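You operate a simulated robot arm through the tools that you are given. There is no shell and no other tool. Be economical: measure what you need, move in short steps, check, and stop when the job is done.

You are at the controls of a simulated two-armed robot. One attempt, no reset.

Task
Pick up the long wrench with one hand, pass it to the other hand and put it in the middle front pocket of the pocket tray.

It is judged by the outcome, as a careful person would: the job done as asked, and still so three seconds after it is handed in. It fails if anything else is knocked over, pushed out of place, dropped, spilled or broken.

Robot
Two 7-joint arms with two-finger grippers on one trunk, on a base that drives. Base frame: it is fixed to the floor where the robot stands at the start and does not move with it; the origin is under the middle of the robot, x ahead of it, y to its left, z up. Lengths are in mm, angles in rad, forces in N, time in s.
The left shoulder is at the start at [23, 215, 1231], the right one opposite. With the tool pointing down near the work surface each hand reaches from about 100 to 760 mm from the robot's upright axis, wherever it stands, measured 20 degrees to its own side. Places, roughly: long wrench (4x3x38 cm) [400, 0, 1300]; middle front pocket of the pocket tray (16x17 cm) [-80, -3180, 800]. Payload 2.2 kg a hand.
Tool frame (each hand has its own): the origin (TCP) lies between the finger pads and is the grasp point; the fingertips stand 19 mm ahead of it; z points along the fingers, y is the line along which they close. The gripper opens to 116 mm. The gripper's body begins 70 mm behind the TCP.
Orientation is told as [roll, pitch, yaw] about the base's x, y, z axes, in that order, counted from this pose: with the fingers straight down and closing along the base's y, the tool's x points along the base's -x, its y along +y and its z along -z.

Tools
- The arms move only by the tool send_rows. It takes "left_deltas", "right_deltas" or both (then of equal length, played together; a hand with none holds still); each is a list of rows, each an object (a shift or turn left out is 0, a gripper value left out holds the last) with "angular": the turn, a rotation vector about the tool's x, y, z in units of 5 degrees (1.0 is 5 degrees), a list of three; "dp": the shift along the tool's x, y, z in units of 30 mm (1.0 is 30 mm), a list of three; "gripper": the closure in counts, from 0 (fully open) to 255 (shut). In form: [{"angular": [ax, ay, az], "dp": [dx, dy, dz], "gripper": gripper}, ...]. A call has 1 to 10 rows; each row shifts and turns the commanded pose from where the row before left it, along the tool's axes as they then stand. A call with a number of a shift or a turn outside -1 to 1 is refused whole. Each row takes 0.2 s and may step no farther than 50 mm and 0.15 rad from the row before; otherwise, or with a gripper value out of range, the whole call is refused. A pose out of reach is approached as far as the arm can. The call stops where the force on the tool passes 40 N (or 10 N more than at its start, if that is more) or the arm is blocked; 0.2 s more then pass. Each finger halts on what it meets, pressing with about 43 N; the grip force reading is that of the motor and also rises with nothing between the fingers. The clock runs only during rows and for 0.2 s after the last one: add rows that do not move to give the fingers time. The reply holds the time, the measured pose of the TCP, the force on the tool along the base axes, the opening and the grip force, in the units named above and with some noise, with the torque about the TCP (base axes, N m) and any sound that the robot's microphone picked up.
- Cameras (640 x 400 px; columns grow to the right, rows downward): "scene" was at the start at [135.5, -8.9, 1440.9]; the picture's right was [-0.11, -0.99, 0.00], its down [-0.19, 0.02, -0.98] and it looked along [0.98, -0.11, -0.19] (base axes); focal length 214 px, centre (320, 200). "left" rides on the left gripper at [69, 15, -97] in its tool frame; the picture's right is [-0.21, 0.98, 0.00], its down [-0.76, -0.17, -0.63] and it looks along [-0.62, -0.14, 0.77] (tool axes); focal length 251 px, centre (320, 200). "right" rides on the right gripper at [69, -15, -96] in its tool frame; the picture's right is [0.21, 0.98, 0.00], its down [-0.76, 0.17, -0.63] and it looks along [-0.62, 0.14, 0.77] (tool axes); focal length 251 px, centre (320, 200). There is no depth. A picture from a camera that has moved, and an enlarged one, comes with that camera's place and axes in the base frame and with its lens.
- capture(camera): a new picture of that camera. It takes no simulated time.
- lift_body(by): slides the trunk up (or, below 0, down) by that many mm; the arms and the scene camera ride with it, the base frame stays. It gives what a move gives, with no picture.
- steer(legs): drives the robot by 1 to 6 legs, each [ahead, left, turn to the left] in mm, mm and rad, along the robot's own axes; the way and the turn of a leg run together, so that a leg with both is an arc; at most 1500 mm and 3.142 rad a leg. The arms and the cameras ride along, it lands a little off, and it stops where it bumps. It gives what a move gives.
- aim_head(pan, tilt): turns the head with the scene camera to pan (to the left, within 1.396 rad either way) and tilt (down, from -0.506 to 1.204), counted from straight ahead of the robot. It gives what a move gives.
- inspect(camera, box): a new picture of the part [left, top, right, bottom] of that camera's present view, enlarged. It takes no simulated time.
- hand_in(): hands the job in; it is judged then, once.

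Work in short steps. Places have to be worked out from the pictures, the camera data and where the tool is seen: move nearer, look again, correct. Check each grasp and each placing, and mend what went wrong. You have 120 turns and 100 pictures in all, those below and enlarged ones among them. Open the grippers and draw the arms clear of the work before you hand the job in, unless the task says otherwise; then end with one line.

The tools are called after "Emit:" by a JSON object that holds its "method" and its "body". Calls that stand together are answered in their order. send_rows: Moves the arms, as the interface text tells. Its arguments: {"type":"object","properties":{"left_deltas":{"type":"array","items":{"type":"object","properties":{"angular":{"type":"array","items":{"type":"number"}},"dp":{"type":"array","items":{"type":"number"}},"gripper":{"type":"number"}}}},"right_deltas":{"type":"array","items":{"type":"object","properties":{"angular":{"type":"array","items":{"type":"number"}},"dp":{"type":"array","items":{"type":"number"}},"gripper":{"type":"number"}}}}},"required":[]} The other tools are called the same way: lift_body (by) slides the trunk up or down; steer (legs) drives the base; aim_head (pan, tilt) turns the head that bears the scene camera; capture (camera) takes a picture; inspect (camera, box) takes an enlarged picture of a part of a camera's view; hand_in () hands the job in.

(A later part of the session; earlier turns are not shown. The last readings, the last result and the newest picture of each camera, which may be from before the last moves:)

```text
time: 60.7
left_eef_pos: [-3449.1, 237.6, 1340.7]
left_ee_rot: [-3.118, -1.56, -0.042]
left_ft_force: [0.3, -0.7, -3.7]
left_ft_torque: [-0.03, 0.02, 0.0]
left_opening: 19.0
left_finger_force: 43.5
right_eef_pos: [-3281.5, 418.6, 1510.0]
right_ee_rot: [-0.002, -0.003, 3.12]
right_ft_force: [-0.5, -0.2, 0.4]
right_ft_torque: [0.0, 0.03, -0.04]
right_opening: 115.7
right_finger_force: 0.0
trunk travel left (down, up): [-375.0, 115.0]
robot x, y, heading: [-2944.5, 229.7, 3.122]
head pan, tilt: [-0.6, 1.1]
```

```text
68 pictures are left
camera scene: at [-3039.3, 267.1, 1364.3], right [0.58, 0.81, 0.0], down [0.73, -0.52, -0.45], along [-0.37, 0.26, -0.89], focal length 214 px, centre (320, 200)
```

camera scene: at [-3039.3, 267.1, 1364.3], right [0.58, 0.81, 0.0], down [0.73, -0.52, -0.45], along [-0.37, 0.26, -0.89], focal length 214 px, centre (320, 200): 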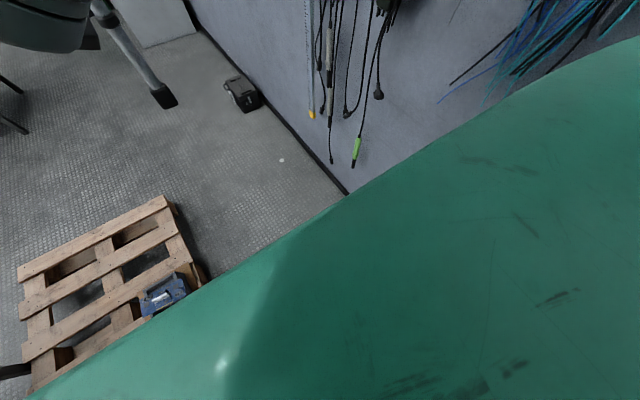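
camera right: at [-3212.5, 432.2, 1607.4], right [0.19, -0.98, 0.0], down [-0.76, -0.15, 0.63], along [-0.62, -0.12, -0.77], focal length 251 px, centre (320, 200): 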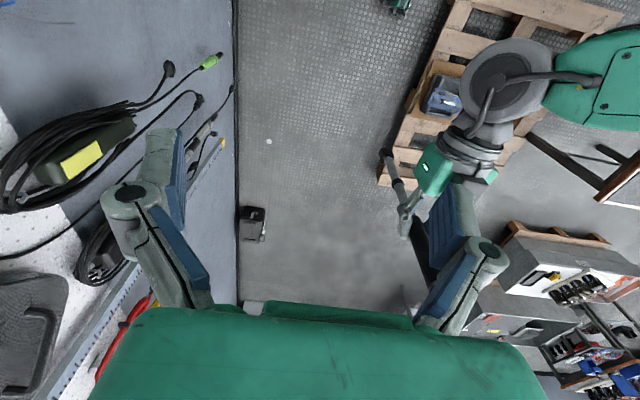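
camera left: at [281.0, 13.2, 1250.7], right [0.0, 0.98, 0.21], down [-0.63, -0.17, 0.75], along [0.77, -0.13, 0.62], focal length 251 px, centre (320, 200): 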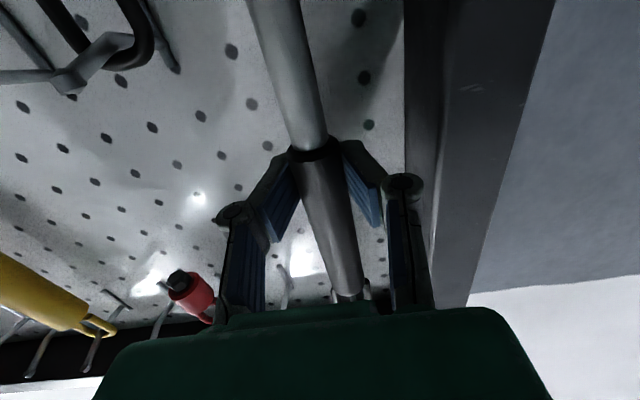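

The torso hides my base, so I'll rely on careful centring. Drive on to x≈-4430, then measure the gap from nearby.

Emit:
{"method": "aim_head", "body": {"pan": -0.6, "tilt": 0.3}}

Emit:
{"method": "steer", "body": {"legs": [[1480, 60, 0.02]]}}

Emit:
{"method": "aim_head", "body": {"pan": 1.35, "tilt": 0.3}}

Emit:
{"method": "capture", "body": {"camera": "scene"}}

```text
time: 61.8
left_eef_pos: [-3449.9, 237.9, 1341.1]
left_ee_rot: [-3.106, -1.56, -0.055]
left_ft_force: [-0.3, 0.0, -2.7]
left_ft_torque: [-0.07, -0.02, 0.0]
left_opening: 18.5
left_finger_force: 42.8
right_eef_pos: [-3280.8, 418.7, 1510.1]
right_ee_rot: [-0.003, -0.003, 3.121]
right_ft_force: [0.0, 0.0, 0.7]
right_ft_torque: [0.02, 0.02, 0.0]
right_opening: 116.1
right_finger_force: 0.0
trunk travel left (down, up): [-375.0, 115.0]
robot x, y, heading: [-2945.0, 226.8, 3.12]
head pan, tilt: [-0.6, 0.3]
```

```text
time: 69.2
left_eef_pos: [-4936.8, 200.3, 1341.3]
left_ee_rot: [-3.085, -1.559, -0.069]
left_ft_force: [-0.6, 0.0, -3.6]
left_ft_torque: [-0.01, -0.02, -0.02]
left_opening: 18.3
left_finger_force: 42.7
right_eef_pos: [-4770.4, 381.7, 1509.4]
right_ee_rot: [-0.003, -0.004, 3.127]
right_ft_force: [0.5, -0.3, 0.3]
right_ft_torque: [0.03, 0.01, -0.01]
right_opening: 116.1
right_finger_force: 0.1
trunk travel left (down, up): [-375.0, 115.0]
robot x, y, heading: [-4435.9, 192.8, 3.127]
head pan, tilt: [-0.6, 0.3]
```

```text
time: 71.1
left_eef_pos: [-4934.2, 199.5, 1342.3]
left_ee_rot: [-3.108, -1.557, -0.046]
left_ft_force: [-0.9, 0.2, -3.7]
left_ft_torque: [-0.01, -0.07, -0.01]
left_opening: 18.1
left_finger_force: 42.7
right_eef_pos: [-4769.8, 381.6, 1509.4]
right_ee_rot: [-0.002, 0.001, 3.127]
right_ft_force: [0.3, 0.7, 0.1]
right_ft_torque: [0.0, -0.02, -0.01]
right_opening: 115.9
right_finger_force: 0.0
trunk travel left (down, up): [-375.0, 115.0]
robot x, y, heading: [-4437.1, 192.2, 3.124]
head pan, tilt: [1.349, 0.3]
```

```text
67 pictures are left
camera scene: at [-4497.4, 105.0, 1430.6], right [-0.97, 0.23, 0.0], down [0.07, 0.29, -0.96], along [-0.22, -0.93, -0.3], focal length 214 px, centre (320, 200)
```

scene: 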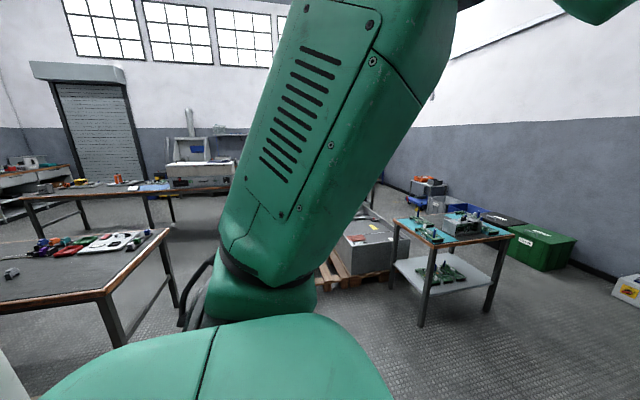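

I'll turn left to face the gap (-y), and check the grasp since the opening has crept from 21 to 18 mm.

Emit:
{"method": "steer", "body": {"legs": [[0, 0, 1.58]]}}

Emit:
{"method": "aim_head", "body": {"pan": 0.0, "tilt": 0.55}}

Emit:
{"method": "capture", "body": {"camera": "left"}}

Emit:
{"method": "capture", "body": {"camera": "scene"}}

```text
time: 75.3
left_eef_pos: [-4444.4, -309.0, 1340.8]
left_ee_rot: [3.119, -1.557, 1.58]
left_ft_force: [-0.3, -0.5, -3.5]
left_ft_torque: [0.02, 0.05, 0.01]
left_opening: 18.0
left_finger_force: 43.3
right_eef_pos: [-4626.2, -142.6, 1509.3]
right_ee_rot: [-0.002, 0.0, -1.588]
right_ft_force: [0.5, -0.2, 0.6]
right_ft_torque: [-0.02, -0.02, 0.01]
right_opening: 116.0
right_finger_force: 0.0
trunk travel left (down, up): [-375.0, 115.0]
robot x, y, heading: [-4433.6, 191.4, -1.592]
head pan, tilt: [1.349, 0.3]
```

```text
time: 76.8
left_eef_pos: [-4443.6, -307.1, 1343.4]
left_ee_rot: [-3.119, -1.553, 1.533]
left_ft_force: [0.3, 0.9, -3.6]
left_ft_torque: [0.01, 0.01, -0.01]
left_opening: 17.6
left_finger_force: 43.1
right_eef_pos: [-4624.6, -142.1, 1508.8]
right_ee_rot: [-0.002, 0.004, -1.589]
right_ft_force: [0.3, -0.6, -0.4]
right_ft_torque: [0.02, -0.01, 0.02]
right_opening: 116.0
right_finger_force: 0.1
trunk travel left (down, up): [-375.0, 115.0]
robot x, y, heading: [-4433.4, 191.5, -1.588]
head pan, tilt: [0.0, 0.55]
```

```text
66 pictures are left
camera left: at [-4427.3, -210.6, 1271.9], right [0.98, -0.01, 0.21], down [-0.16, 0.65, 0.75], along [-0.15, -0.76, 0.63], focal length 251 px, centre (320, 200)
```

left: 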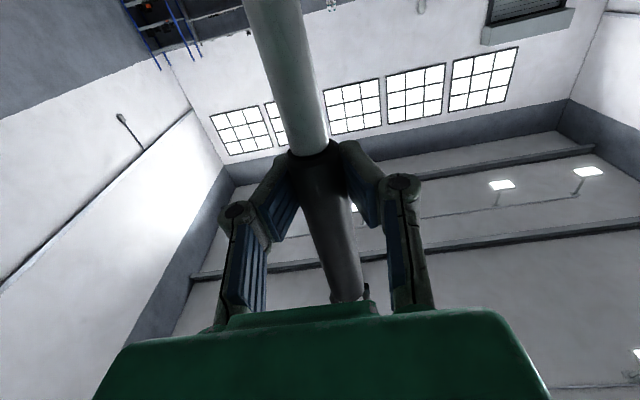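

```text
65 pictures are left
camera scene: at [-4437.3, 61.1, 1407.3], right [-1.0, 0.02, 0.0], down [0.01, 0.52, -0.85], along [-0.01, -0.85, -0.52], focal length 214 px, centre (320, 200)
```

scene: 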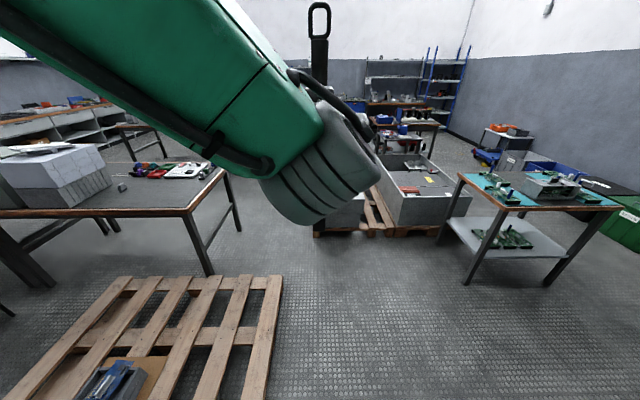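

Grip looks sound, but I'll do the handover here in open floor. The right hand goes forward and down beside the wrench, then pitches to point ahead; afterwards it yaws to point left.

Emit:
{"method": "send_rows", "body": {"right_deltas": [{"dp": [-0.8, -0.1, 0.54]}, {"dp": [-0.8, -0.1, 0.54]}, {"dp": [-0.8, -0.1, 0.54]}, {"dp": [-0.8, -0.1, 0.54]}, {"dp": [-0.8, -0.1, 0.54]}, {"dp": [-0.8, -0.1, 0.54]}, {"angular": [0, -1, 0]}, {"angular": [0, -1, 0]}, {"angular": [0, -1, 0]}, {"angular": [0, -1, 0]}]}}

Emit:
{"method": "send_rows", "body": {"right_deltas": [{"angular": [0, -1, 0]}, {"angular": [0, -1, 0]}, {"angular": [0, -1, 0]}, {"angular": [0, -1, 0]}, {"angular": [0, -1, 0]}, {"angular": [0, -1, 0]}, {"angular": [0, -1, 0]}, {"angular": [0, -1, 0]}, {"angular": [0, -1, 0]}, {"angular": [0, -1, 0]}]}}

Emit:
{"method": "send_rows", "body": {"right_deltas": [{"angular": [0, -1, 0]}, {"angular": [0, -1, 0]}, {"angular": [0, -1, 0]}, {"angular": [0, -1, 0]}, {}]}}

Emit:
{"method": "capture", "body": {"camera": "scene"}}

```text
time: 79.0
left_eef_pos: [-4446.3, -305.7, 1342.5]
left_ee_rot: [3.059, -1.555, 1.637]
left_ft_force: [0.4, -0.2, -4.3]
left_ft_torque: [0.04, 0.09, -0.01]
left_opening: 17.7
left_finger_force: 43.4
right_eef_pos: [-4646.7, -284.3, 1412.2]
right_ee_rot: [0.001, -0.352, -1.586]
right_ft_force: [0.4, 0.8, 0.6]
right_ft_torque: [-0.03, -0.02, -0.03]
right_opening: 116.1
right_finger_force: 0.1
trunk travel left (down, up): [-375.0, 115.0]
robot x, y, heading: [-4436.9, 190.4, -1.588]
head pan, tilt: [0.0, 0.55]
```

```text
time: 81.2
left_eef_pos: [-4443.6, -307.5, 1343.2]
left_ee_rot: [-3.112, -1.555, 1.525]
left_ft_force: [-0.3, 0.0, -3.9]
left_ft_torque: [0.02, 0.0, 0.01]
left_opening: 17.5
left_finger_force: 42.9
right_eef_pos: [-4644.9, -283.0, 1413.8]
right_ee_rot: [-0.006, -1.226, -1.582]
right_ft_force: [0.4, -1.3, 0.0]
right_ft_torque: [0.03, 0.04, -0.02]
right_opening: 115.9
right_finger_force: 0.1
trunk travel left (down, up): [-375.0, 115.0]
robot x, y, heading: [-4434.0, 190.9, -1.592]
head pan, tilt: [0.0, 0.55]
```

```text
time: 82.4
left_eef_pos: [-4443.0, -307.5, 1342.5]
left_ee_rot: [-3.113, -1.555, 1.528]
left_ft_force: [-0.2, -0.4, -3.1]
left_ft_torque: [0.0, -0.02, -0.01]
left_opening: 17.5
left_finger_force: 43.0
right_eef_pos: [-4646.4, -283.6, 1413.3]
right_ee_rot: [-2.562, -1.567, 0.979]
right_ft_force: [-0.3, 1.1, 0.1]
right_ft_torque: [-0.02, -0.01, -0.02]
right_opening: 115.9
right_finger_force: 0.0
trunk travel left (down, up): [-375.0, 115.0]
robot x, y, heading: [-4435.9, 190.2, -1.588]
head pan, tilt: [0.0, 0.55]
```

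```text
64 pictures are left
camera scene: at [-4438.1, 61.3, 1407.3], right [-1.0, 0.02, 0.0], down [0.01, 0.52, -0.85], along [-0.01, -0.85, -0.52], focal length 214 px, centre (320, 200)
```

scene: 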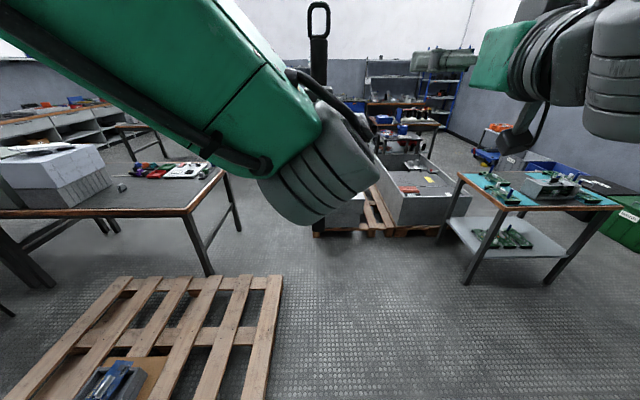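

The right hand points ahead beside the wrench. Now yawing it 90° to point left.

Emit:
{"method": "send_rows", "body": {"right_deltas": [{"angular": [-1, 0, 0]}, {"angular": [-1, 0, 0]}, {"angular": [-1, 0, 0]}, {"angular": [-1, 0, 0]}, {"angular": [-1, 0, 0]}, {"angular": [-1, 0, 0]}, {"angular": [-1, 0, 0]}, {"angular": [-1, 0, 0]}, {"angular": [-1, 0, 0]}]}}

Emit:
{"method": "send_rows", "body": {"right_deltas": [{"angular": [-1, 0, 0]}, {"angular": [-1, 0, 0]}, {"angular": [-1, 0, 0]}, {"angular": [-1, 0, 0]}, {"angular": [-1, 0, 0]}, {"angular": [-1, 0, 0]}, {"angular": [-1, 0, 0]}, {"angular": [-1, 0, 0]}, {"angular": [-1, 0, 0]}, {}]}}

Emit:
{"method": "capture", "body": {"camera": "scene"}}

Emit:
{"method": "capture", "body": {"camera": "right"}}

```text
time: 84.4
left_eef_pos: [-4444.9, -307.6, 1342.1]
left_ee_rot: [-3.121, -1.556, 1.536]
left_ft_force: [-1.2, 0.3, -4.1]
left_ft_torque: [0.03, 0.03, -0.01]
left_opening: 17.3
left_finger_force: 42.8
right_eef_pos: [-4645.2, -283.5, 1413.2]
right_ee_rot: [-1.872, -1.568, 1.073]
right_ft_force: [0.0, -0.7, 0.3]
right_ft_torque: [0.0, 0.01, 0.0]
right_opening: 115.7
right_finger_force: 0.1
trunk travel left (down, up): [-375.0, 115.0]
robot x, y, heading: [-4433.1, 193.1, -1.592]
head pan, tilt: [0.0, 0.55]
```

```text
time: 86.6
left_eef_pos: [-4443.1, -304.5, 1342.3]
left_ee_rot: [-3.119, -1.555, 1.531]
left_ft_force: [0.5, 0.3, -3.7]
left_ft_torque: [0.01, -0.03, -0.02]
left_opening: 17.2
left_finger_force: 42.5
right_eef_pos: [-4644.5, -284.3, 1413.1]
right_ee_rot: [-0.867, -1.566, 0.85]
right_ft_force: [0.6, 1.0, 0.4]
right_ft_torque: [0.03, -0.03, -0.03]
right_opening: 116.0
right_finger_force: 0.0
trunk travel left (down, up): [-375.0, 115.0]
robot x, y, heading: [-4431.6, 190.6, -1.59]
head pan, tilt: [0.0, 0.55]
```

```text
63 pictures are left
camera scene: at [-4438.5, 60.7, 1407.3], right [-1.0, 0.02, 0.0], down [0.01, 0.53, -0.85], along [-0.01, -0.85, -0.53], focal length 214 px, centre (320, 200)
```

scene: 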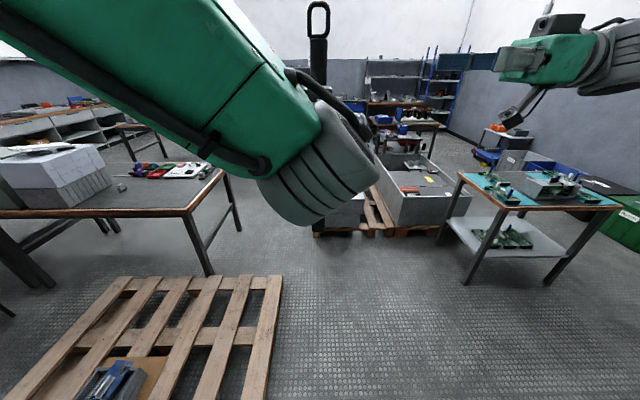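

```text
62 pictures are left
camera right: at [-4742.8, -297.1, 1345.5], right [0.01, 0.98, -0.22], down [-0.63, 0.18, 0.76], along [0.78, 0.12, 0.62], focal length 251 px, centre (320, 200)
```

right: 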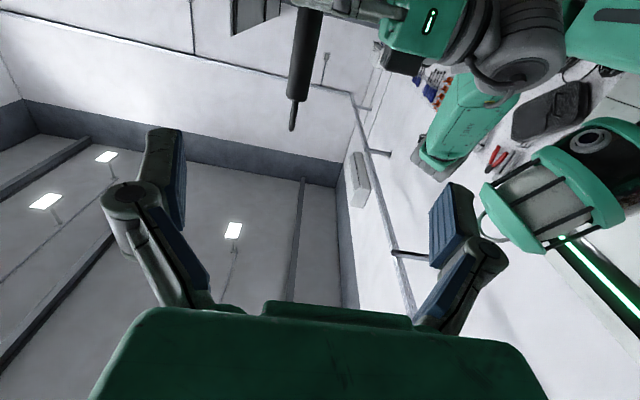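

The right hand points left at the wrench. By its camera, the wrench stands at about (-4444, -307). I'll narrow the opening to 70 mm, align in y, raise a little, and advance most of the way.

Emit:
{"method": "send_rows", "body": {"right_deltas": [{"dp": [-0.2, -0.4, 0], "gripper": 101}, {"dp": [0, -0.36, 0.6]}, {"dp": [0, 0, 0.9]}, {"dp": [0, 0, 0.9]}, {"dp": [0, 0, 0.9]}, {"dp": [0, 0, 0.9]}, {}]}}

Emit:
{"method": "capture", "body": {"camera": "right"}}

Emit:
{"method": "capture", "body": {"camera": "scene"}}

```text
time: 88.2
left_eef_pos: [-4442.4, -306.9, 1342.3]
left_ee_rot: [-3.092, -1.555, 1.506]
left_ft_force: [0.9, 0.8, -3.0]
left_ft_torque: [0.02, 0.0, -0.01]
left_opening: 16.6
left_finger_force: 42.4
right_eef_pos: [-4520.6, -309.4, 1418.1]
right_ee_rot: [-0.561, -1.57, 0.545]
right_ft_force: [-0.1, 0.2, 0.4]
right_ft_torque: [0.0, -0.02, 0.0]
right_opening: 70.1
right_finger_force: 0.1
trunk travel left (down, up): [-375.0, 115.0]
robot x, y, heading: [-4434.9, 189.6, -1.588]
head pan, tilt: [0.0, 0.55]
```

```text
61 pictures are left
camera right: at [-4616.8, -322.5, 1351.0], right [0.02, 0.98, -0.22], down [-0.63, 0.18, 0.76], along [0.78, 0.12, 0.62], focal length 251 px, centre (320, 200)
```

right: 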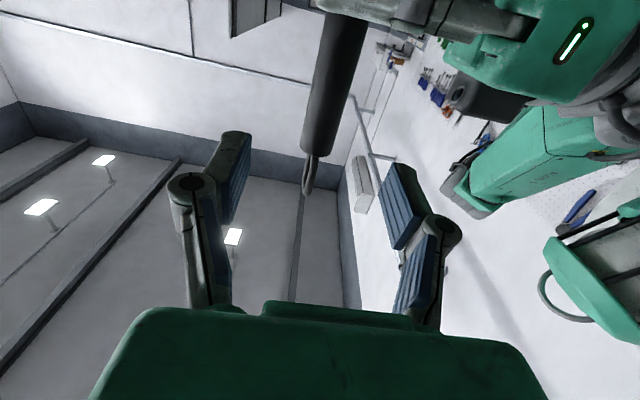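

```text
60 pictures are left
camera scene: at [-4436.4, 60.0, 1407.2], right [-1.0, 0.02, 0.0], down [0.01, 0.53, -0.85], along [-0.01, -0.85, -0.53], focal length 214 px, centre (320, 200)
```

scene: 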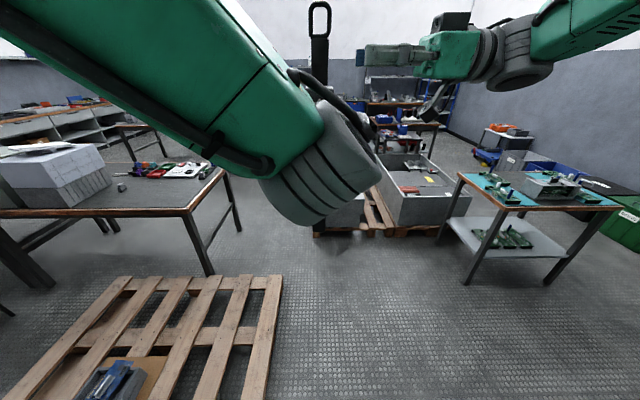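

The handle is centred between the right fingers' line. Advancing the last 73 mm.

Emit:
{"method": "send_rows", "body": {"right_deltas": [{"dp": [0, 0.05, 0.8]}, {"dp": [0, 0, 0.8]}, {"dp": [0, 0, 0.83]}, {}]}}

Emit:
{"method": "capture", "body": {"camera": "right"}}

```text
time: 89.2
left_eef_pos: [-4442.8, -306.9, 1343.0]
left_ee_rot: [-3.05, -1.555, 1.466]
left_ft_force: [-0.8, 0.4, -4.1]
left_ft_torque: [0.0, -0.02, -0.02]
left_opening: 16.9
left_finger_force: 42.6
right_eef_pos: [-4446.6, -310.5, 1418.8]
right_ee_rot: [-0.51, -1.568, 0.492]
right_ft_force: [-0.3, -0.3, -0.7]
right_ft_torque: [-0.02, -0.01, 0.03]
right_opening: 70.0
right_finger_force: 0.0
trunk travel left (down, up): [-375.0, 115.0]
robot x, y, heading: [-4433.8, 189.7, -1.594]
head pan, tilt: [0.0, 0.55]
```

```text
59 pictures are left
camera right: at [-4543.5, -322.7, 1351.0], right [0.02, 0.98, -0.22], down [-0.63, 0.18, 0.76], along [0.78, 0.12, 0.62], focal length 251 px, centre (320, 200)
```

right: 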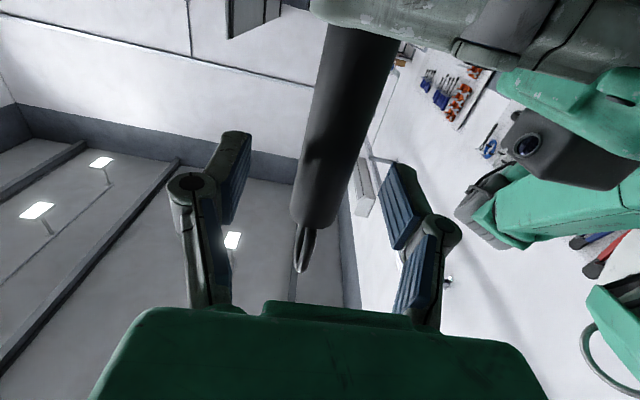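

Handle lies between the pads, centred. Closing the right hand.

Emit:
{"method": "send_rows", "body": {"right_deltas": [{"gripper": 255}, {}, {}, {}]}}

Emit:
{"method": "capture", "body": {"camera": "right"}}

```text
time: 90.2
left_eef_pos: [-4442.8, -307.1, 1341.9]
left_ee_rot: [-3.1, -1.555, 1.513]
left_ft_force: [-2.5, -10.7, -4.5]
left_ft_torque: [-0.15, -0.28, -0.03]
left_opening: 17.1
left_finger_force: 42.4
right_eef_pos: [-4446.8, -308.9, 1418.0]
right_ee_rot: [-0.406, -1.568, 0.393]
right_ft_force: [1.6, 10.7, 0.3]
right_ft_torque: [0.97, 0.06, 0.04]
right_opening: 18.1
right_finger_force: 43.0
trunk travel left (down, up): [-375.0, 115.0]
robot x, y, heading: [-4432.6, 193.8, -1.587]
head pan, tilt: [0.0, 0.55]
```

```text
58 pictures are left
camera right: at [-4543.7, -322.3, 1351.0], right [0.01, 0.98, -0.22], down [-0.63, 0.18, 0.76], along [0.78, 0.12, 0.62], focal length 251 px, centre (320, 200)
```

right: 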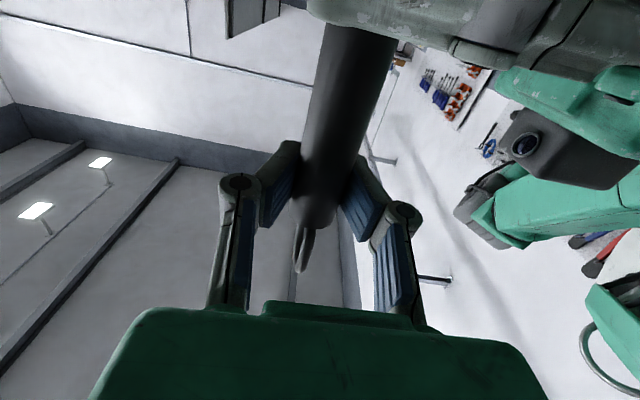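

Right hand holds at 18 mm with 43 N. Releasing the left and drawing it back.

Emit:
{"method": "send_rows", "body": {"left_deltas": [{"gripper": 140}, {}, {}, {}, {}]}}

Emit:
{"method": "capture", "body": {"camera": "left"}}

```text
time: 91.4
left_eef_pos: [-4443.2, -306.9, 1341.8]
left_ee_rot: [-3.097, -1.556, 1.512]
left_ft_force: [-0.3, -0.3, -0.8]
left_ft_torque: [-0.02, 0.01, 0.01]
left_opening: 52.3
left_finger_force: 0.1
right_eef_pos: [-4447.3, -309.4, 1418.8]
right_ee_rot: [-0.614, -1.567, 0.598]
right_ft_force: [-0.4, -0.7, 0.4]
right_ft_torque: [0.01, 0.01, 0.01]
right_opening: 17.7
right_finger_force: 43.3
trunk travel left (down, up): [-375.0, 115.0]
robot x, y, heading: [-4432.8, 188.9, -1.586]
head pan, tilt: [0.0, 0.55]
```

```text
57 pictures are left
camera left: at [-4427.0, -210.7, 1272.0], right [0.98, -0.01, 0.21], down [-0.16, 0.65, 0.75], along [-0.15, -0.76, 0.63], focal length 251 px, centre (320, 200)
```

left: 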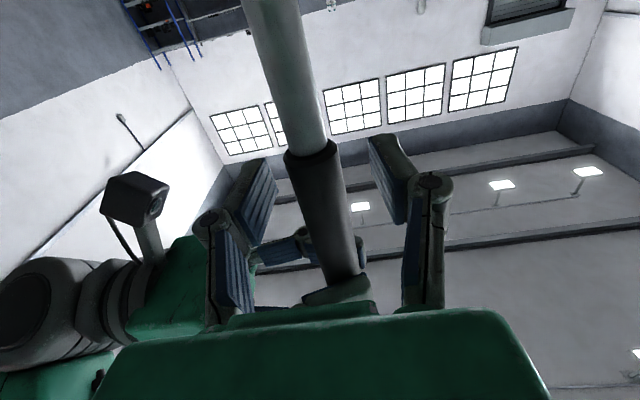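

Left is open; the wrench stays put. Drawing the left hand straight back and watching the right hand's load.

Emit:
{"method": "send_rows", "body": {"left_deltas": [{"dp": [0, 0, -0.4]}, {"dp": [0, 0, -0.8]}, {"dp": [0, 0, -0.8]}, {"dp": [0, 0, -0.8]}, {"dp": [0, 0.5, -0.8]}, {}]}}

Emit:
{"method": "capture", "body": {"camera": "scene"}}

```text
time: 92.8
left_eef_pos: [-4412.4, -209.0, 1337.1]
left_ee_rot: [-1.295, -1.561, -0.254]
left_ft_force: [-0.9, 0.4, -0.4]
left_ft_torque: [0.0, -0.02, -0.01]
left_opening: 52.2
left_finger_force: 0.0
right_eef_pos: [-4445.3, -309.1, 1417.9]
right_ee_rot: [-0.274, -1.567, 0.258]
right_ft_force: [-0.8, -1.2, -0.2]
right_ft_torque: [0.0, 0.04, 0.0]
right_opening: 17.4
right_finger_force: 42.6
trunk travel left (down, up): [-375.0, 115.0]
robot x, y, heading: [-4435.0, 193.6, -1.587]
head pan, tilt: [0.0, 0.55]
```

```text
56 pictures are left
camera scene: at [-4421.4, 58.6, 1419.7], right [-0.99, -0.13, 0.0], down [-0.05, 0.4, -0.91], along [0.12, -0.91, -0.4], focal length 214 px, centre (320, 200)
```

scene: 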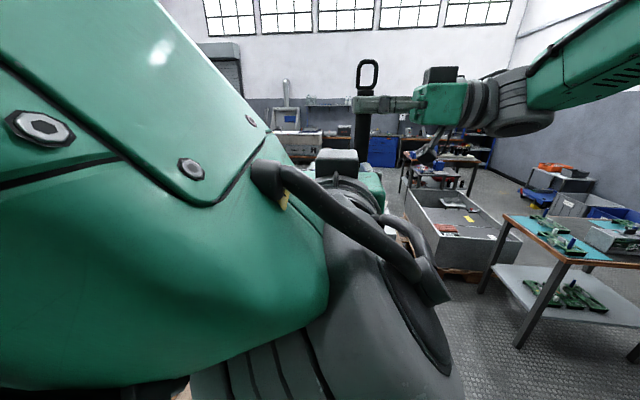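

The wrench is held by the right hand. The left forearm nudged the head, so I'll move the left hand out to the left and down, clear of it.

Emit:
{"method": "send_rows", "body": {"left_deltas": [{"dp": [0, 0.9, 0.5]}, {"dp": [0, 0.9, 0.5]}, {"dp": [0.5, 0.9, 0.3]}, {"dp": [0.8, 0.8, 0]}, {"dp": [0.8, 0.8, 0]}, {"dp": [0.8, 0.8, 0]}, {"dp": [0.8, 0.3, 0]}, {}]}}

Emit:
{"method": "aim_head", "body": {"pan": 0.0, "tilt": 0.55}}

Emit:
{"method": "capture", "body": {"camera": "scene"}}

```text
time: 94.6
left_eef_pos: [-4291.6, -280.8, 1236.4]
left_ee_rot: [-3.042, -1.554, 1.457]
left_ft_force: [-0.7, 0.1, 0.0]
left_ft_torque: [0.01, 0.02, 0.01]
left_opening: 52.1
left_finger_force: 0.0
left hand out of reach, approached as far as the arm can: row 4, 5, 6, 7
right_eef_pos: [-4445.5, -308.8, 1419.3]
right_ee_rot: [-0.618, -1.569, 0.604]
right_ft_force: [0.0, 0.5, 1.0]
right_ft_torque: [0.03, 0.01, -0.01]
right_opening: 17.3
right_finger_force: 42.9
trunk travel left (down, up): [-375.0, 115.0]
robot x, y, heading: [-4435.6, 191.8, -1.591]
head pan, tilt: [0.0, 0.55]
```

```text
time: 95.2
left_eef_pos: [-4290.4, -280.3, 1237.6]
left_ee_rot: [-3.039, -1.556, 1.455]
left_ft_force: [0.6, 1.0, -0.4]
left_ft_torque: [0.01, -0.02, 0.02]
left_opening: 52.4
left_finger_force: 0.0
right_eef_pos: [-4446.2, -308.8, 1418.5]
right_ee_rot: [-0.51, -1.567, 0.495]
right_ft_force: [0.0, 0.1, -0.6]
right_ft_torque: [0.04, -0.01, -0.02]
right_opening: 17.4
right_finger_force: 43.3
trunk travel left (down, up): [-375.0, 115.0]
robot x, y, heading: [-4434.1, 192.5, -1.59]
head pan, tilt: [0.0, 0.55]
```

```text
55 pictures are left
camera scene: at [-4435.2, 60.1, 1407.2], right [-1.0, 0.02, 0.0], down [0.01, 0.53, -0.85], along [-0.01, -0.85, -0.53], focal length 214 px, centre (320, 200)
```

scene: 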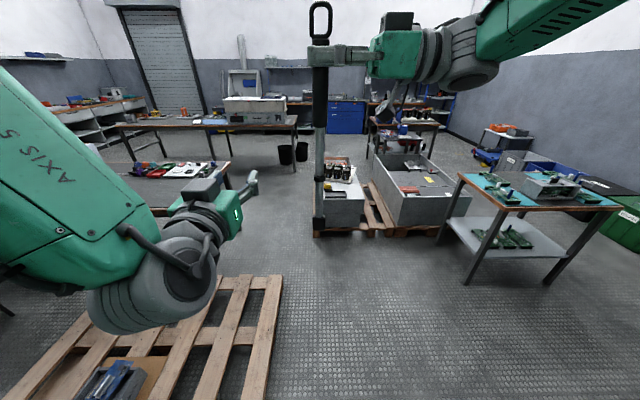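

The handover is done: right hand holds the handle, wrench hanging straight. Before threading the ~620 mm gap I want to see my base, so I'll turn the free left hand to point down and look back.

Emit:
{"method": "send_rows", "body": {"left_deltas": [{"angular": [0, 1, 0]}, {"angular": [0, 1, 0]}, {"angular": [0, 1, 0]}, {"angular": [0, 1, 0]}, {"angular": [0, 1, 0]}, {"angular": [0, 1, 0]}, {"angular": [0, 1, 0]}, {"angular": [0, 1, 0]}, {"angular": [0, 1, 0]}, {"angular": [0, 1, 0]}]}}

Emit:
{"method": "send_rows", "body": {"left_deltas": [{"angular": [0, 1, 0]}, {"angular": [0, 1, 0]}, {"angular": [0, 1, 0]}, {"angular": [0, 1, 0]}, {"angular": [0, 1, 0]}, {"angular": [0, 1, 0]}, {"angular": [0, 1, 0]}, {"angular": [0, 1, 0]}, {}]}}

Emit:
{"method": "send_rows", "body": {"left_deltas": [{"angular": [0, 1, 0]}, {"angular": [0, 1, 0]}, {"angular": [0, 1, 0]}, {"angular": [0, 1, 0]}, {"angular": [0, 1, 0]}, {"angular": [0, 1, 0]}, {"angular": [0, 1, 0]}, {"angular": [0, 1, 0]}, {}]}}

Emit:
{"method": "capture", "body": {"camera": "left"}}

```text
time: 97.4
left_eef_pos: [-4291.2, -281.4, 1237.7]
left_ee_rot: [-0.004, -0.712, -1.583]
left_ft_force: [-0.3, -0.3, 0.0]
left_ft_torque: [0.02, 0.0, 0.02]
left_opening: 52.4
left_finger_force: 0.1
right_eef_pos: [-4444.9, -308.8, 1418.5]
right_ee_rot: [-0.428, -1.566, 0.412]
right_ft_force: [-0.1, 0.3, 1.3]
right_ft_torque: [0.02, -0.01, -0.02]
right_opening: 17.4
right_finger_force: 42.2
trunk travel left (down, up): [-375.0, 115.0]
robot x, y, heading: [-4433.8, 193.9, -1.588]
head pan, tilt: [0.0, 0.55]
```

```text
time: 99.4
left_eef_pos: [-4291.5, -280.6, 1236.5]
left_ee_rot: [-0.002, -0.015, -1.586]
left_ft_force: [-0.5, -0.1, 0.2]
left_ft_torque: [0.02, -0.05, 0.0]
left_opening: 52.5
left_finger_force: 0.0
right_eef_pos: [-4444.1, -308.9, 1419.3]
right_ee_rot: [-0.582, -1.567, 0.567]
right_ft_force: [0.5, 1.0, -0.1]
right_ft_torque: [0.04, 0.01, -0.02]
right_opening: 16.8
right_finger_force: 42.4
trunk travel left (down, up): [-375.0, 115.0]
robot x, y, heading: [-4435.5, 191.7, -1.591]
head pan, tilt: [0.0, 0.55]
```

```text
time: 101.4
left_eef_pos: [-4293.4, -280.5, 1238.3]
left_ee_rot: [-0.002, 0.683, -1.586]
left_ft_force: [-0.8, 0.7, -0.8]
left_ft_torque: [0.0, 0.0, 0.04]
left_opening: 52.3
left_finger_force: 0.0
right_eef_pos: [-4445.4, -307.9, 1418.1]
right_ee_rot: [-0.638, -1.567, 0.621]
right_ft_force: [0.7, -0.6, -0.4]
right_ft_torque: [0.1, 0.01, -0.04]
right_opening: 16.7
right_finger_force: 42.3
trunk travel left (down, up): [-375.0, 115.0]
robot x, y, heading: [-4433.5, 190.9, -1.586]
head pan, tilt: [0.0, 0.55]
```

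```text
54 pictures are left
camera left: at [-4277.6, -287.1, 1356.3], right [0.97, -0.18, -0.14], down [-0.18, -0.98, 0.01], along [-0.14, 0.01, -0.99], focal length 251 px, centre (320, 200)
```

left: 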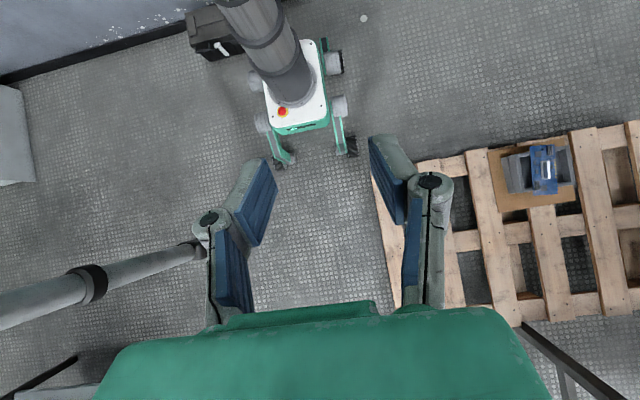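

My base is compact: roughly ±210 mm wide and ±240 mm long, so the gap is passable if I go through it lengthwise. Drive to about (-4706, -1075) and align with the gap (heading ≈ -0.38).

Emit:
{"method": "steer", "body": {"legs": [[1272, -250, 0]]}}

Emit:
{"method": "steer", "body": {"legs": [[0, 0, 1.21]]}}

Emit:
{"method": "capture", "body": {"camera": "left"}}

Emit:
{"method": "capture", "body": {"camera": "scene"}}

```text
time: 107.9
left_eef_pos: [-4564.1, -1546.9, 1237.5]
left_ee_rot: [-0.002, 0.683, -1.588]
left_ft_force: [0.4, 0.1, -0.9]
left_ft_torque: [-0.02, 0.02, -0.02]
left_opening: 52.3
left_finger_force: 0.1
right_eef_pos: [-4716.4, -1575.5, 1419.3]
right_ee_rot: [-0.489, -1.568, 0.472]
right_ft_force: [-0.4, 0.2, 0.6]
right_ft_torque: [0.03, -0.01, 0.0]
right_opening: 16.4
right_finger_force: 41.9
trunk travel left (down, up): [-375.0, 115.0]
robot x, y, heading: [-4705.5, -1073.2, -1.593]
head pan, tilt: [0.0, 0.55]
```

```text
time: 111.3
left_eef_pos: [-4217.1, -1107.7, 1238.9]
left_ee_rot: [0.0, 0.682, -0.374]
left_ft_force: [-0.3, -0.2, -0.3]
left_ft_torque: [-0.02, -0.02, 0.0]
left_opening: 52.2
left_finger_force: 0.1
right_eef_pos: [-4245.9, -1261.0, 1420.0]
right_ee_rot: [-1.082, -1.567, 2.274]
right_ft_force: [0.1, -0.3, -0.4]
right_ft_torque: [-0.01, 0.03, -0.02]
right_opening: 16.0
right_finger_force: 41.8
trunk travel left (down, up): [-375.0, 115.0]
robot x, y, heading: [-4706.7, -1073.0, -0.379]
head pan, tilt: [0.0, 0.55]
```

```text
53 pictures are left
camera left: at [-4206.2, -1095.0, 1357.7], right [0.51, 0.85, -0.14], down [0.86, -0.52, 0.02], along [-0.06, -0.12, -0.99], focal length 251 px, centre (320, 200)
```

left: 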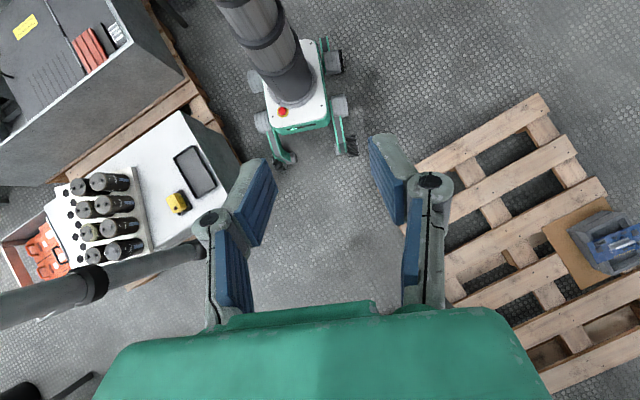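

```text
52 pictures are left
camera scene: at [-4580.2, -1123.4, 1407.1], right [-0.37, -0.93, 0.0], down [-0.49, 0.19, -0.85], along [0.79, -0.31, -0.53], focal length 214 px, centre (320, 200)
```

scene: 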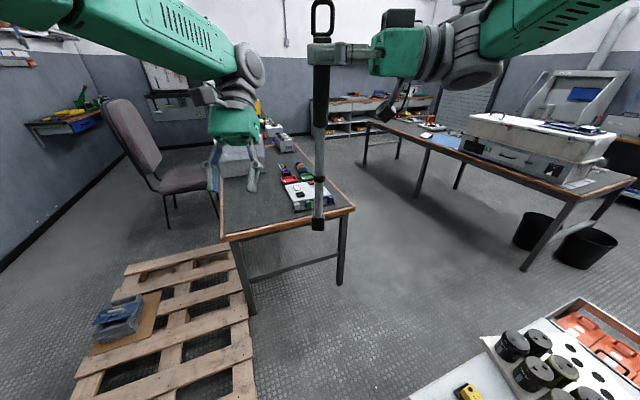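

The overhead view shows pallet 1 on my left and pallet 2's box on my right, with room. Creeping forward 350 mm through the gap, then checking.

Emit:
{"method": "steer", "body": {"legs": [[350, 0, 0]]}}

Emit:
{"method": "capture", "body": {"camera": "left"}}

```text
time: 113.6
left_eef_pos: [-3897.0, -1234.8, 1239.9]
left_ee_rot: [-0.002, 0.674, -0.379]
left_ft_force: [0.7, -0.5, 0.5]
left_ft_torque: [0.01, 0.01, 0.0]
left_opening: 52.2
left_finger_force: 0.1
right_eef_pos: [-3928.4, -1387.0, 1423.1]
right_ee_rot: [-1.224, -1.562, 2.417]
right_ft_force: [-0.6, 0.1, -3.2]
right_ft_torque: [-0.03, -0.01, -0.02]
right_opening: 16.2
right_finger_force: 41.5
trunk travel left (down, up): [-375.0, 115.0]
robot x, y, heading: [-4381.3, -1203.2, -0.378]
head pan, tilt: [0.0, 0.55]
```

```text
51 pictures are left
camera left: at [-3887.4, -1222.2, 1359.7], right [0.52, 0.85, -0.14], down [0.86, -0.52, 0.02], along [-0.05, -0.13, -0.99], focal length 251 px, centre (320, 200)
```

left: 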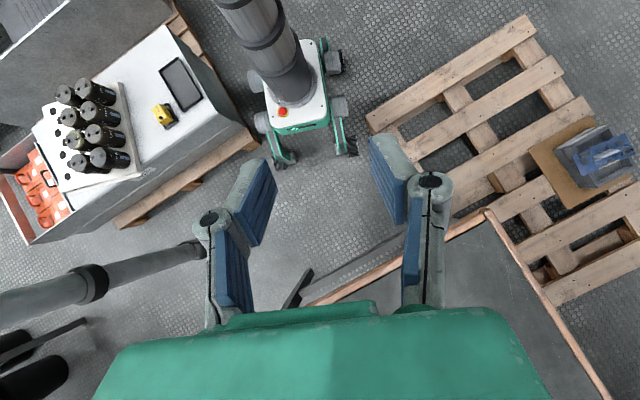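

Tight here: pallet 2's corner is close to my right-front wheel. Zooming in to measure both sides.

Emit:
{"method": "inspect", "body": {"camera": "left", "box": [210, 20, 410, 180]}}

```text
2.50 times, centred on (310, 100) of left
camera zoom: at [-3887.4, -1222.2, 1359.7], right [0.52, 0.85, -0.14], down [0.86, -0.52, 0.02], along [-0.05, -0.13, -0.99], focal length 629 px, centre (345, 450)
```

zoom: 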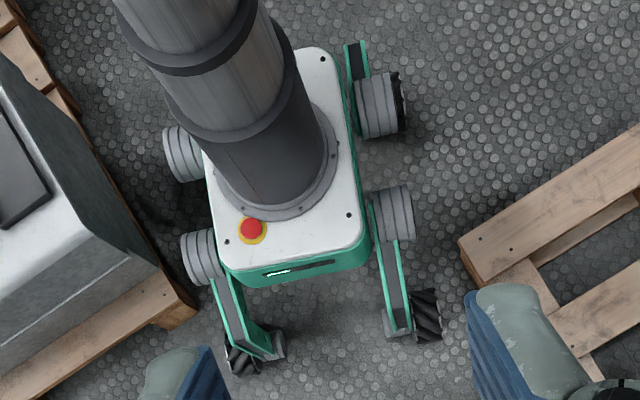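

Wheel clearances: ~19 mm to pallet 2 (my right) and ~52 mm to pallet 1 (my left). I'll shift 17 mm left to centre, then advance 180 mm and look again.

Emit:
{"method": "steer", "body": {"legs": [[0, 17, 0], [180, 0, 0]]}}

Emit:
{"method": "inspect", "body": {"camera": "left", "box": [210, 20, 410, 180]}}

```text
time: 115.5
left_eef_pos: [-3736.4, -1300.7, 1244.0]
left_ee_rot: [0.012, 0.67, -0.373]
left_ft_force: [0.2, -0.5, 1.0]
left_ft_torque: [0.03, -0.03, -0.02]
left_opening: 52.5
left_finger_force: 0.1
right_eef_pos: [-3765.9, -1454.2, 1424.9]
right_ee_rot: [-2.142, -1.554, -2.951]
right_ft_force: [-0.6, -1.0, -2.8]
right_ft_torque: [-0.05, 0.03, 0.03]
right_opening: 15.4
right_finger_force: 41.7
trunk travel left (down, up): [-375.0, 115.0]
robot x, y, heading: [-4208.3, -1254.6, -0.379]
head pan, tilt: [0.0, 0.55]
```

```text
2.50 times, centred on (310, 100) of left
camera zoom: at [-3725.8, -1288.6, 1363.6], right [0.52, 0.85, -0.12], down [0.85, -0.52, 0.02], along [-0.04, -0.12, -0.99], focal length 629 px, centre (345, 450)
```

zoom: 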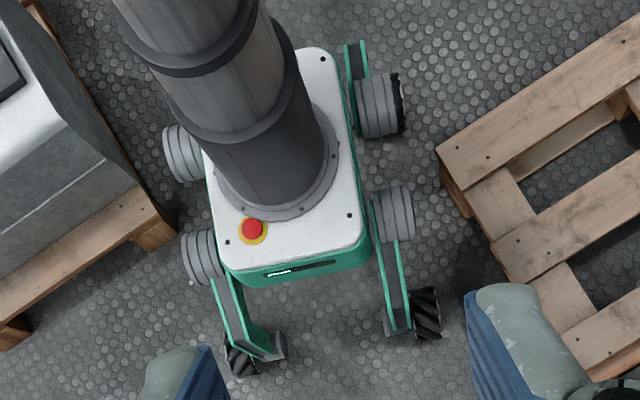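

Centred now with ~48 mm each side. Advancing 280 mm more, past the pallets.

Emit:
{"method": "steer", "body": {"legs": [[270, 0, 0]]}}

Emit:
{"method": "capture", "body": {"camera": "left"}}

Emit:
{"method": "capture", "body": {"camera": "scene"}}

```text
time: 117.4
left_eef_pos: [-3490.2, -1402.5, 1245.8]
left_ee_rot: [0.014, 0.669, -0.375]
left_ft_force: [-0.1, -0.9, -0.5]
left_ft_torque: [0.05, -0.03, -0.05]
left_opening: 52.1
left_finger_force: 0.0
right_eef_pos: [-3519.6, -1558.0, 1426.3]
right_ee_rot: [-2.18, -1.556, -2.915]
right_ft_force: [-0.5, -1.6, -3.2]
right_ft_torque: [-0.02, 0.04, 0.01]
right_opening: 15.4
right_finger_force: 41.2
trunk travel left (down, up): [-375.0, 115.0]
robot x, y, heading: [-3961.7, -1361.9, -0.379]
head pan, tilt: [0.0, 0.55]
```

```text
48 pictures are left
camera left: at [-3480.2, -1391.8, 1364.3], right [0.52, 0.84, -0.12], down [0.85, -0.52, 0.02], along [-0.04, -0.12, -0.99], focal length 251 px, centre (320, 200)
```

left: 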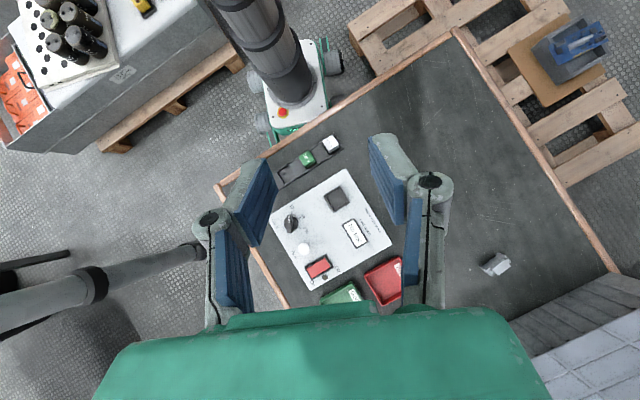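

```text
47 pictures are left
camera scene: at [-3843.5, -1420.3, 1407.2], right [-0.37, -0.93, -0.01], down [-0.48, 0.2, -0.85], along [0.79, -0.31, -0.52], focal length 214 px, centre (320, 200)
```

scene: 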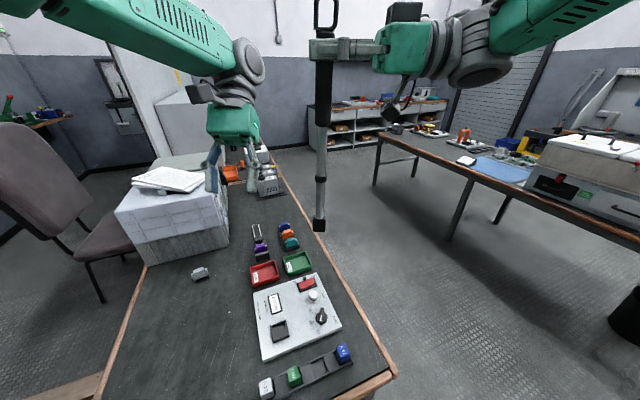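

Through the gap. Now turn right to face -y here, then drive down the 700 mm corridor between the table end and pallet 2, centred at x≈-4045.

Emit:
{"method": "steer", "body": {"legs": [[0, 0, -1.19]]}}

Emit:
{"method": "capture", "body": {"camera": "left"}}

```text
time: 120.8
left_eef_pos: [-3818.7, -1812.8, 1244.5]
left_ee_rot: [0.0, 0.666, -1.58]
left_ft_force: [-0.6, 0.1, -0.2]
left_ft_torque: [-0.01, -0.02, 0.04]
left_opening: 52.2
left_finger_force: 0.1
right_eef_pos: [-3972.3, -1841.9, 1426.8]
right_ee_rot: [-1.511, -1.556, 1.501]
right_ft_force: [0.4, -0.3, -3.8]
right_ft_torque: [0.02, 0.0, 0.02]
right_opening: 15.5
right_finger_force: 41.1
trunk travel left (down, up): [-375.0, 115.0]
robot x, y, heading: [-3967.3, -1360.5, -1.581]
head pan, tilt: [0.0, 0.55]
```

```text
46 pictures are left
camera left: at [-3805.0, -1817.6, 1363.9], right [0.98, -0.18, -0.13], down [-0.17, -0.98, 0.03], along [-0.14, 0.0, -0.99], focal length 251 px, centre (320, 200)
```

left: 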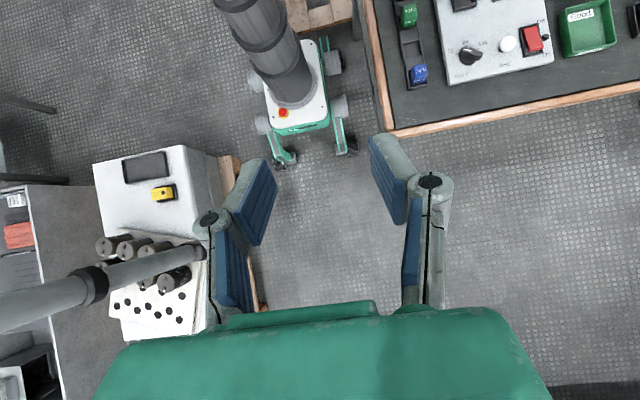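

Plenty of room. Drive 900 mm ahead with 50 mm shift right, then turn left to face +x along the aisle.

Emit:
{"method": "steer", "body": {"legs": [[100, -50, 0], [800, 0, 0]]}}

Emit:
{"method": "steer", "body": {"legs": [[0, 0, 1.58]]}}

Emit:
{"method": "aim_head", "body": {"pan": 0.0, "tilt": 0.4}}

Emit:
{"method": "capture", "body": {"camera": "scene"}}

```text
time: 125.9
left_eef_pos: [-3866.5, -2705.7, 1247.0]
left_ee_rot: [-0.008, 0.662, -1.584]
left_ft_force: [0.7, 0.8, -0.1]
left_ft_torque: [-0.01, 0.05, 0.02]
left_opening: 52.0
left_finger_force: 0.2
right_eef_pos: [-4018.2, -2733.1, 1428.5]
right_ee_rot: [-1.21, -1.55, 1.202]
right_ft_force: [0.5, 0.7, -3.4]
right_ft_torque: [0.04, -0.03, -0.05]
right_opening: 14.9
right_finger_force: 40.9
trunk travel left (down, up): [-375.0, 115.0]
robot x, y, heading: [-4018.2, -2252.8, -1.576]
head pan, tilt: [0.0, 0.55]
```

```text
time: 130.1
left_eef_pos: [-3574.6, -2104.0, 1250.3]
left_ee_rot: [-0.002, 0.661, 0.001]
left_ft_force: [-0.1, 1.2, -0.2]
left_ft_torque: [-0.07, 0.0, 0.04]
left_opening: 52.5
left_finger_force: 0.1
right_eef_pos: [-3547.1, -2254.9, 1429.6]
right_ee_rot: [-1.425, -1.548, 2.998]
right_ft_force: [-1.4, 0.2, -3.8]
right_ft_torque: [0.02, 0.05, -0.09]
right_opening: 14.3
right_finger_force: 40.7
trunk travel left (down, up): [-375.0, 115.0]
robot x, y, heading: [-4020.5, -2254.9, -0.001]
head pan, tilt: [0.0, 0.55]
```

```text
time: 130.8
left_eef_pos: [-3577.6, -2132.6, 1253.2]
left_ee_rot: [0.024, 0.658, 0.012]
left_ft_force: [-1.0, -1.7, -0.1]
left_ft_torque: [0.1, 0.0, -0.08]
left_opening: 52.2
left_finger_force: 0.0
right_eef_pos: [-3550.8, -2288.3, 1429.7]
right_ee_rot: [-2.183, -1.539, -2.53]
right_ft_force: [1.6, -1.6, -3.5]
right_ft_torque: [-0.08, -0.02, 0.01]
right_opening: 14.3
right_finger_force: 40.5
trunk travel left (down, up): [-375.0, 115.0]
robot x, y, heading: [-4020.2, -2257.2, -0.005]
head pan, tilt: [0.0, 0.4]
```

```text
45 pictures are left
camera scene: at [-3879.7, -2288.1, 1420.3], right [0.0, -1.0, -0.02], down [-0.39, 0.02, -0.92], along [0.92, 0.01, -0.39], focal length 214 px, centre (320, 200)
```

scene: 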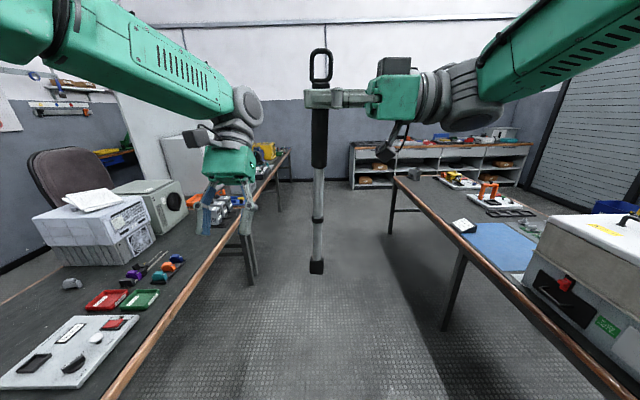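

The aisle runs between y≈-1700 and -2960; the target bench (top z≈815) is at the far end. Zooming at the expected tray spot near px (372,147).

Emit:
{"method": "inspect", "body": {"camera": "scene", "box": [330, 110, 490, 210]}}

Emit:
{"method": "steer", "body": {"legs": [[1400, -60, 0]]}}

Emit:
{"method": "capture", "body": {"camera": "scene"}}

```text
4.00 times, centred on (410, 160) of scene
camera zoom: at [-3879.7, -2288.1, 1420.3], right [0.0, -1.0, -0.02], down [-0.39, 0.02, -0.92], along [0.92, 0.01, -0.39], focal length 858 px, centre (-40, 360)
```

zoom: 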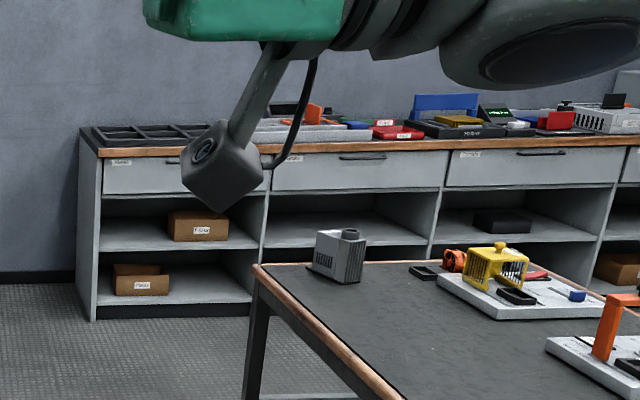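

```text
time: 137.8
left_eef_pos: [-2182.1, -2133.9, 1245.6]
left_ee_rot: [-0.015, 0.661, 0.0]
left_ft_force: [-0.5, 0.0, -0.6]
left_ft_torque: [-0.03, 0.02, 0.01]
left_opening: 52.3
left_finger_force: 0.0
right_eef_pos: [-2155.0, -2284.6, 1428.0]
right_ee_rot: [-0.963, -1.544, 2.542]
right_ft_force: [0.5, 0.5, -4.0]
right_ft_torque: [0.09, 0.04, -0.01]
right_opening: 13.7
right_finger_force: 40.0
trunk travel left (down, up): [-375.0, 115.0]
robot x, y, heading: [-2623.5, -2299.7, 0.008]
head pan, tilt: [0.0, 0.4]
```

```text
43 pictures are left
camera scene: at [-2483.5, -2254.3, 1418.7], right [0.01, -1.0, 0.03], down [-0.4, -0.03, -0.92], along [0.92, 0.0, -0.4], focal length 214 px, centre (320, 200)
```

scene: 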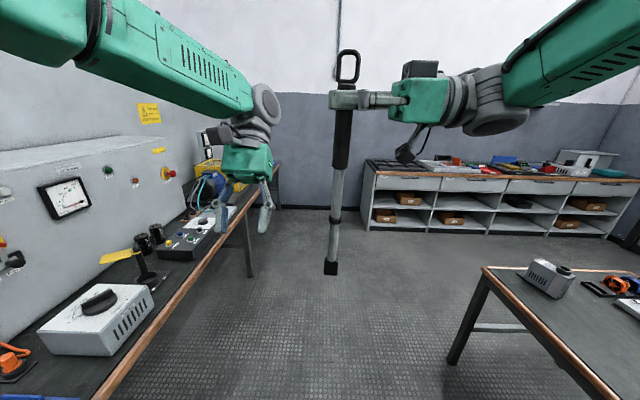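

The black pocket tray is at the left end of the bench. The right grip reading keeps creeping (13.7 mm), so I'll check the grasp by the hand camera.

Emit:
{"method": "capture", "body": {"camera": "right"}}

Emit:
{"method": "inspect", "body": {"camera": "scene", "box": [300, 40, 460, 140]}}

```text
42 pictures are left
camera right: at [-2138.3, -2381.7, 1361.7], right [-0.97, -0.01, -0.24], down [-0.18, -0.62, 0.76], along [-0.16, 0.78, 0.6], focal length 251 px, centre (320, 200)
```

right: 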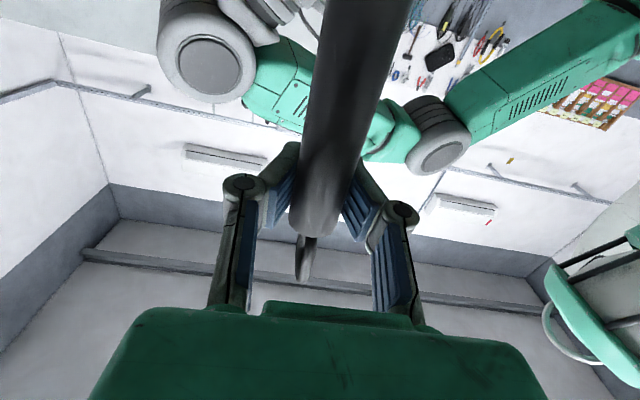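

```text
4.00 times, centred on (380, 90) of scene
camera zoom: at [-2483.5, -2254.3, 1418.7], right [0.01, -1.0, 0.03], down [-0.4, -0.03, -0.92], along [0.92, 0.0, -0.4], focal length 858 px, centre (80, 640)
```

zoom: 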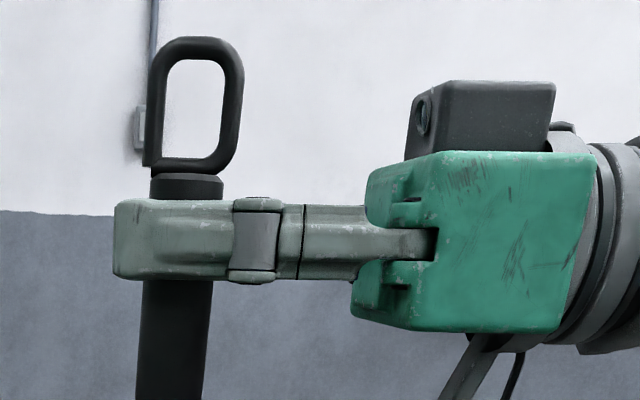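

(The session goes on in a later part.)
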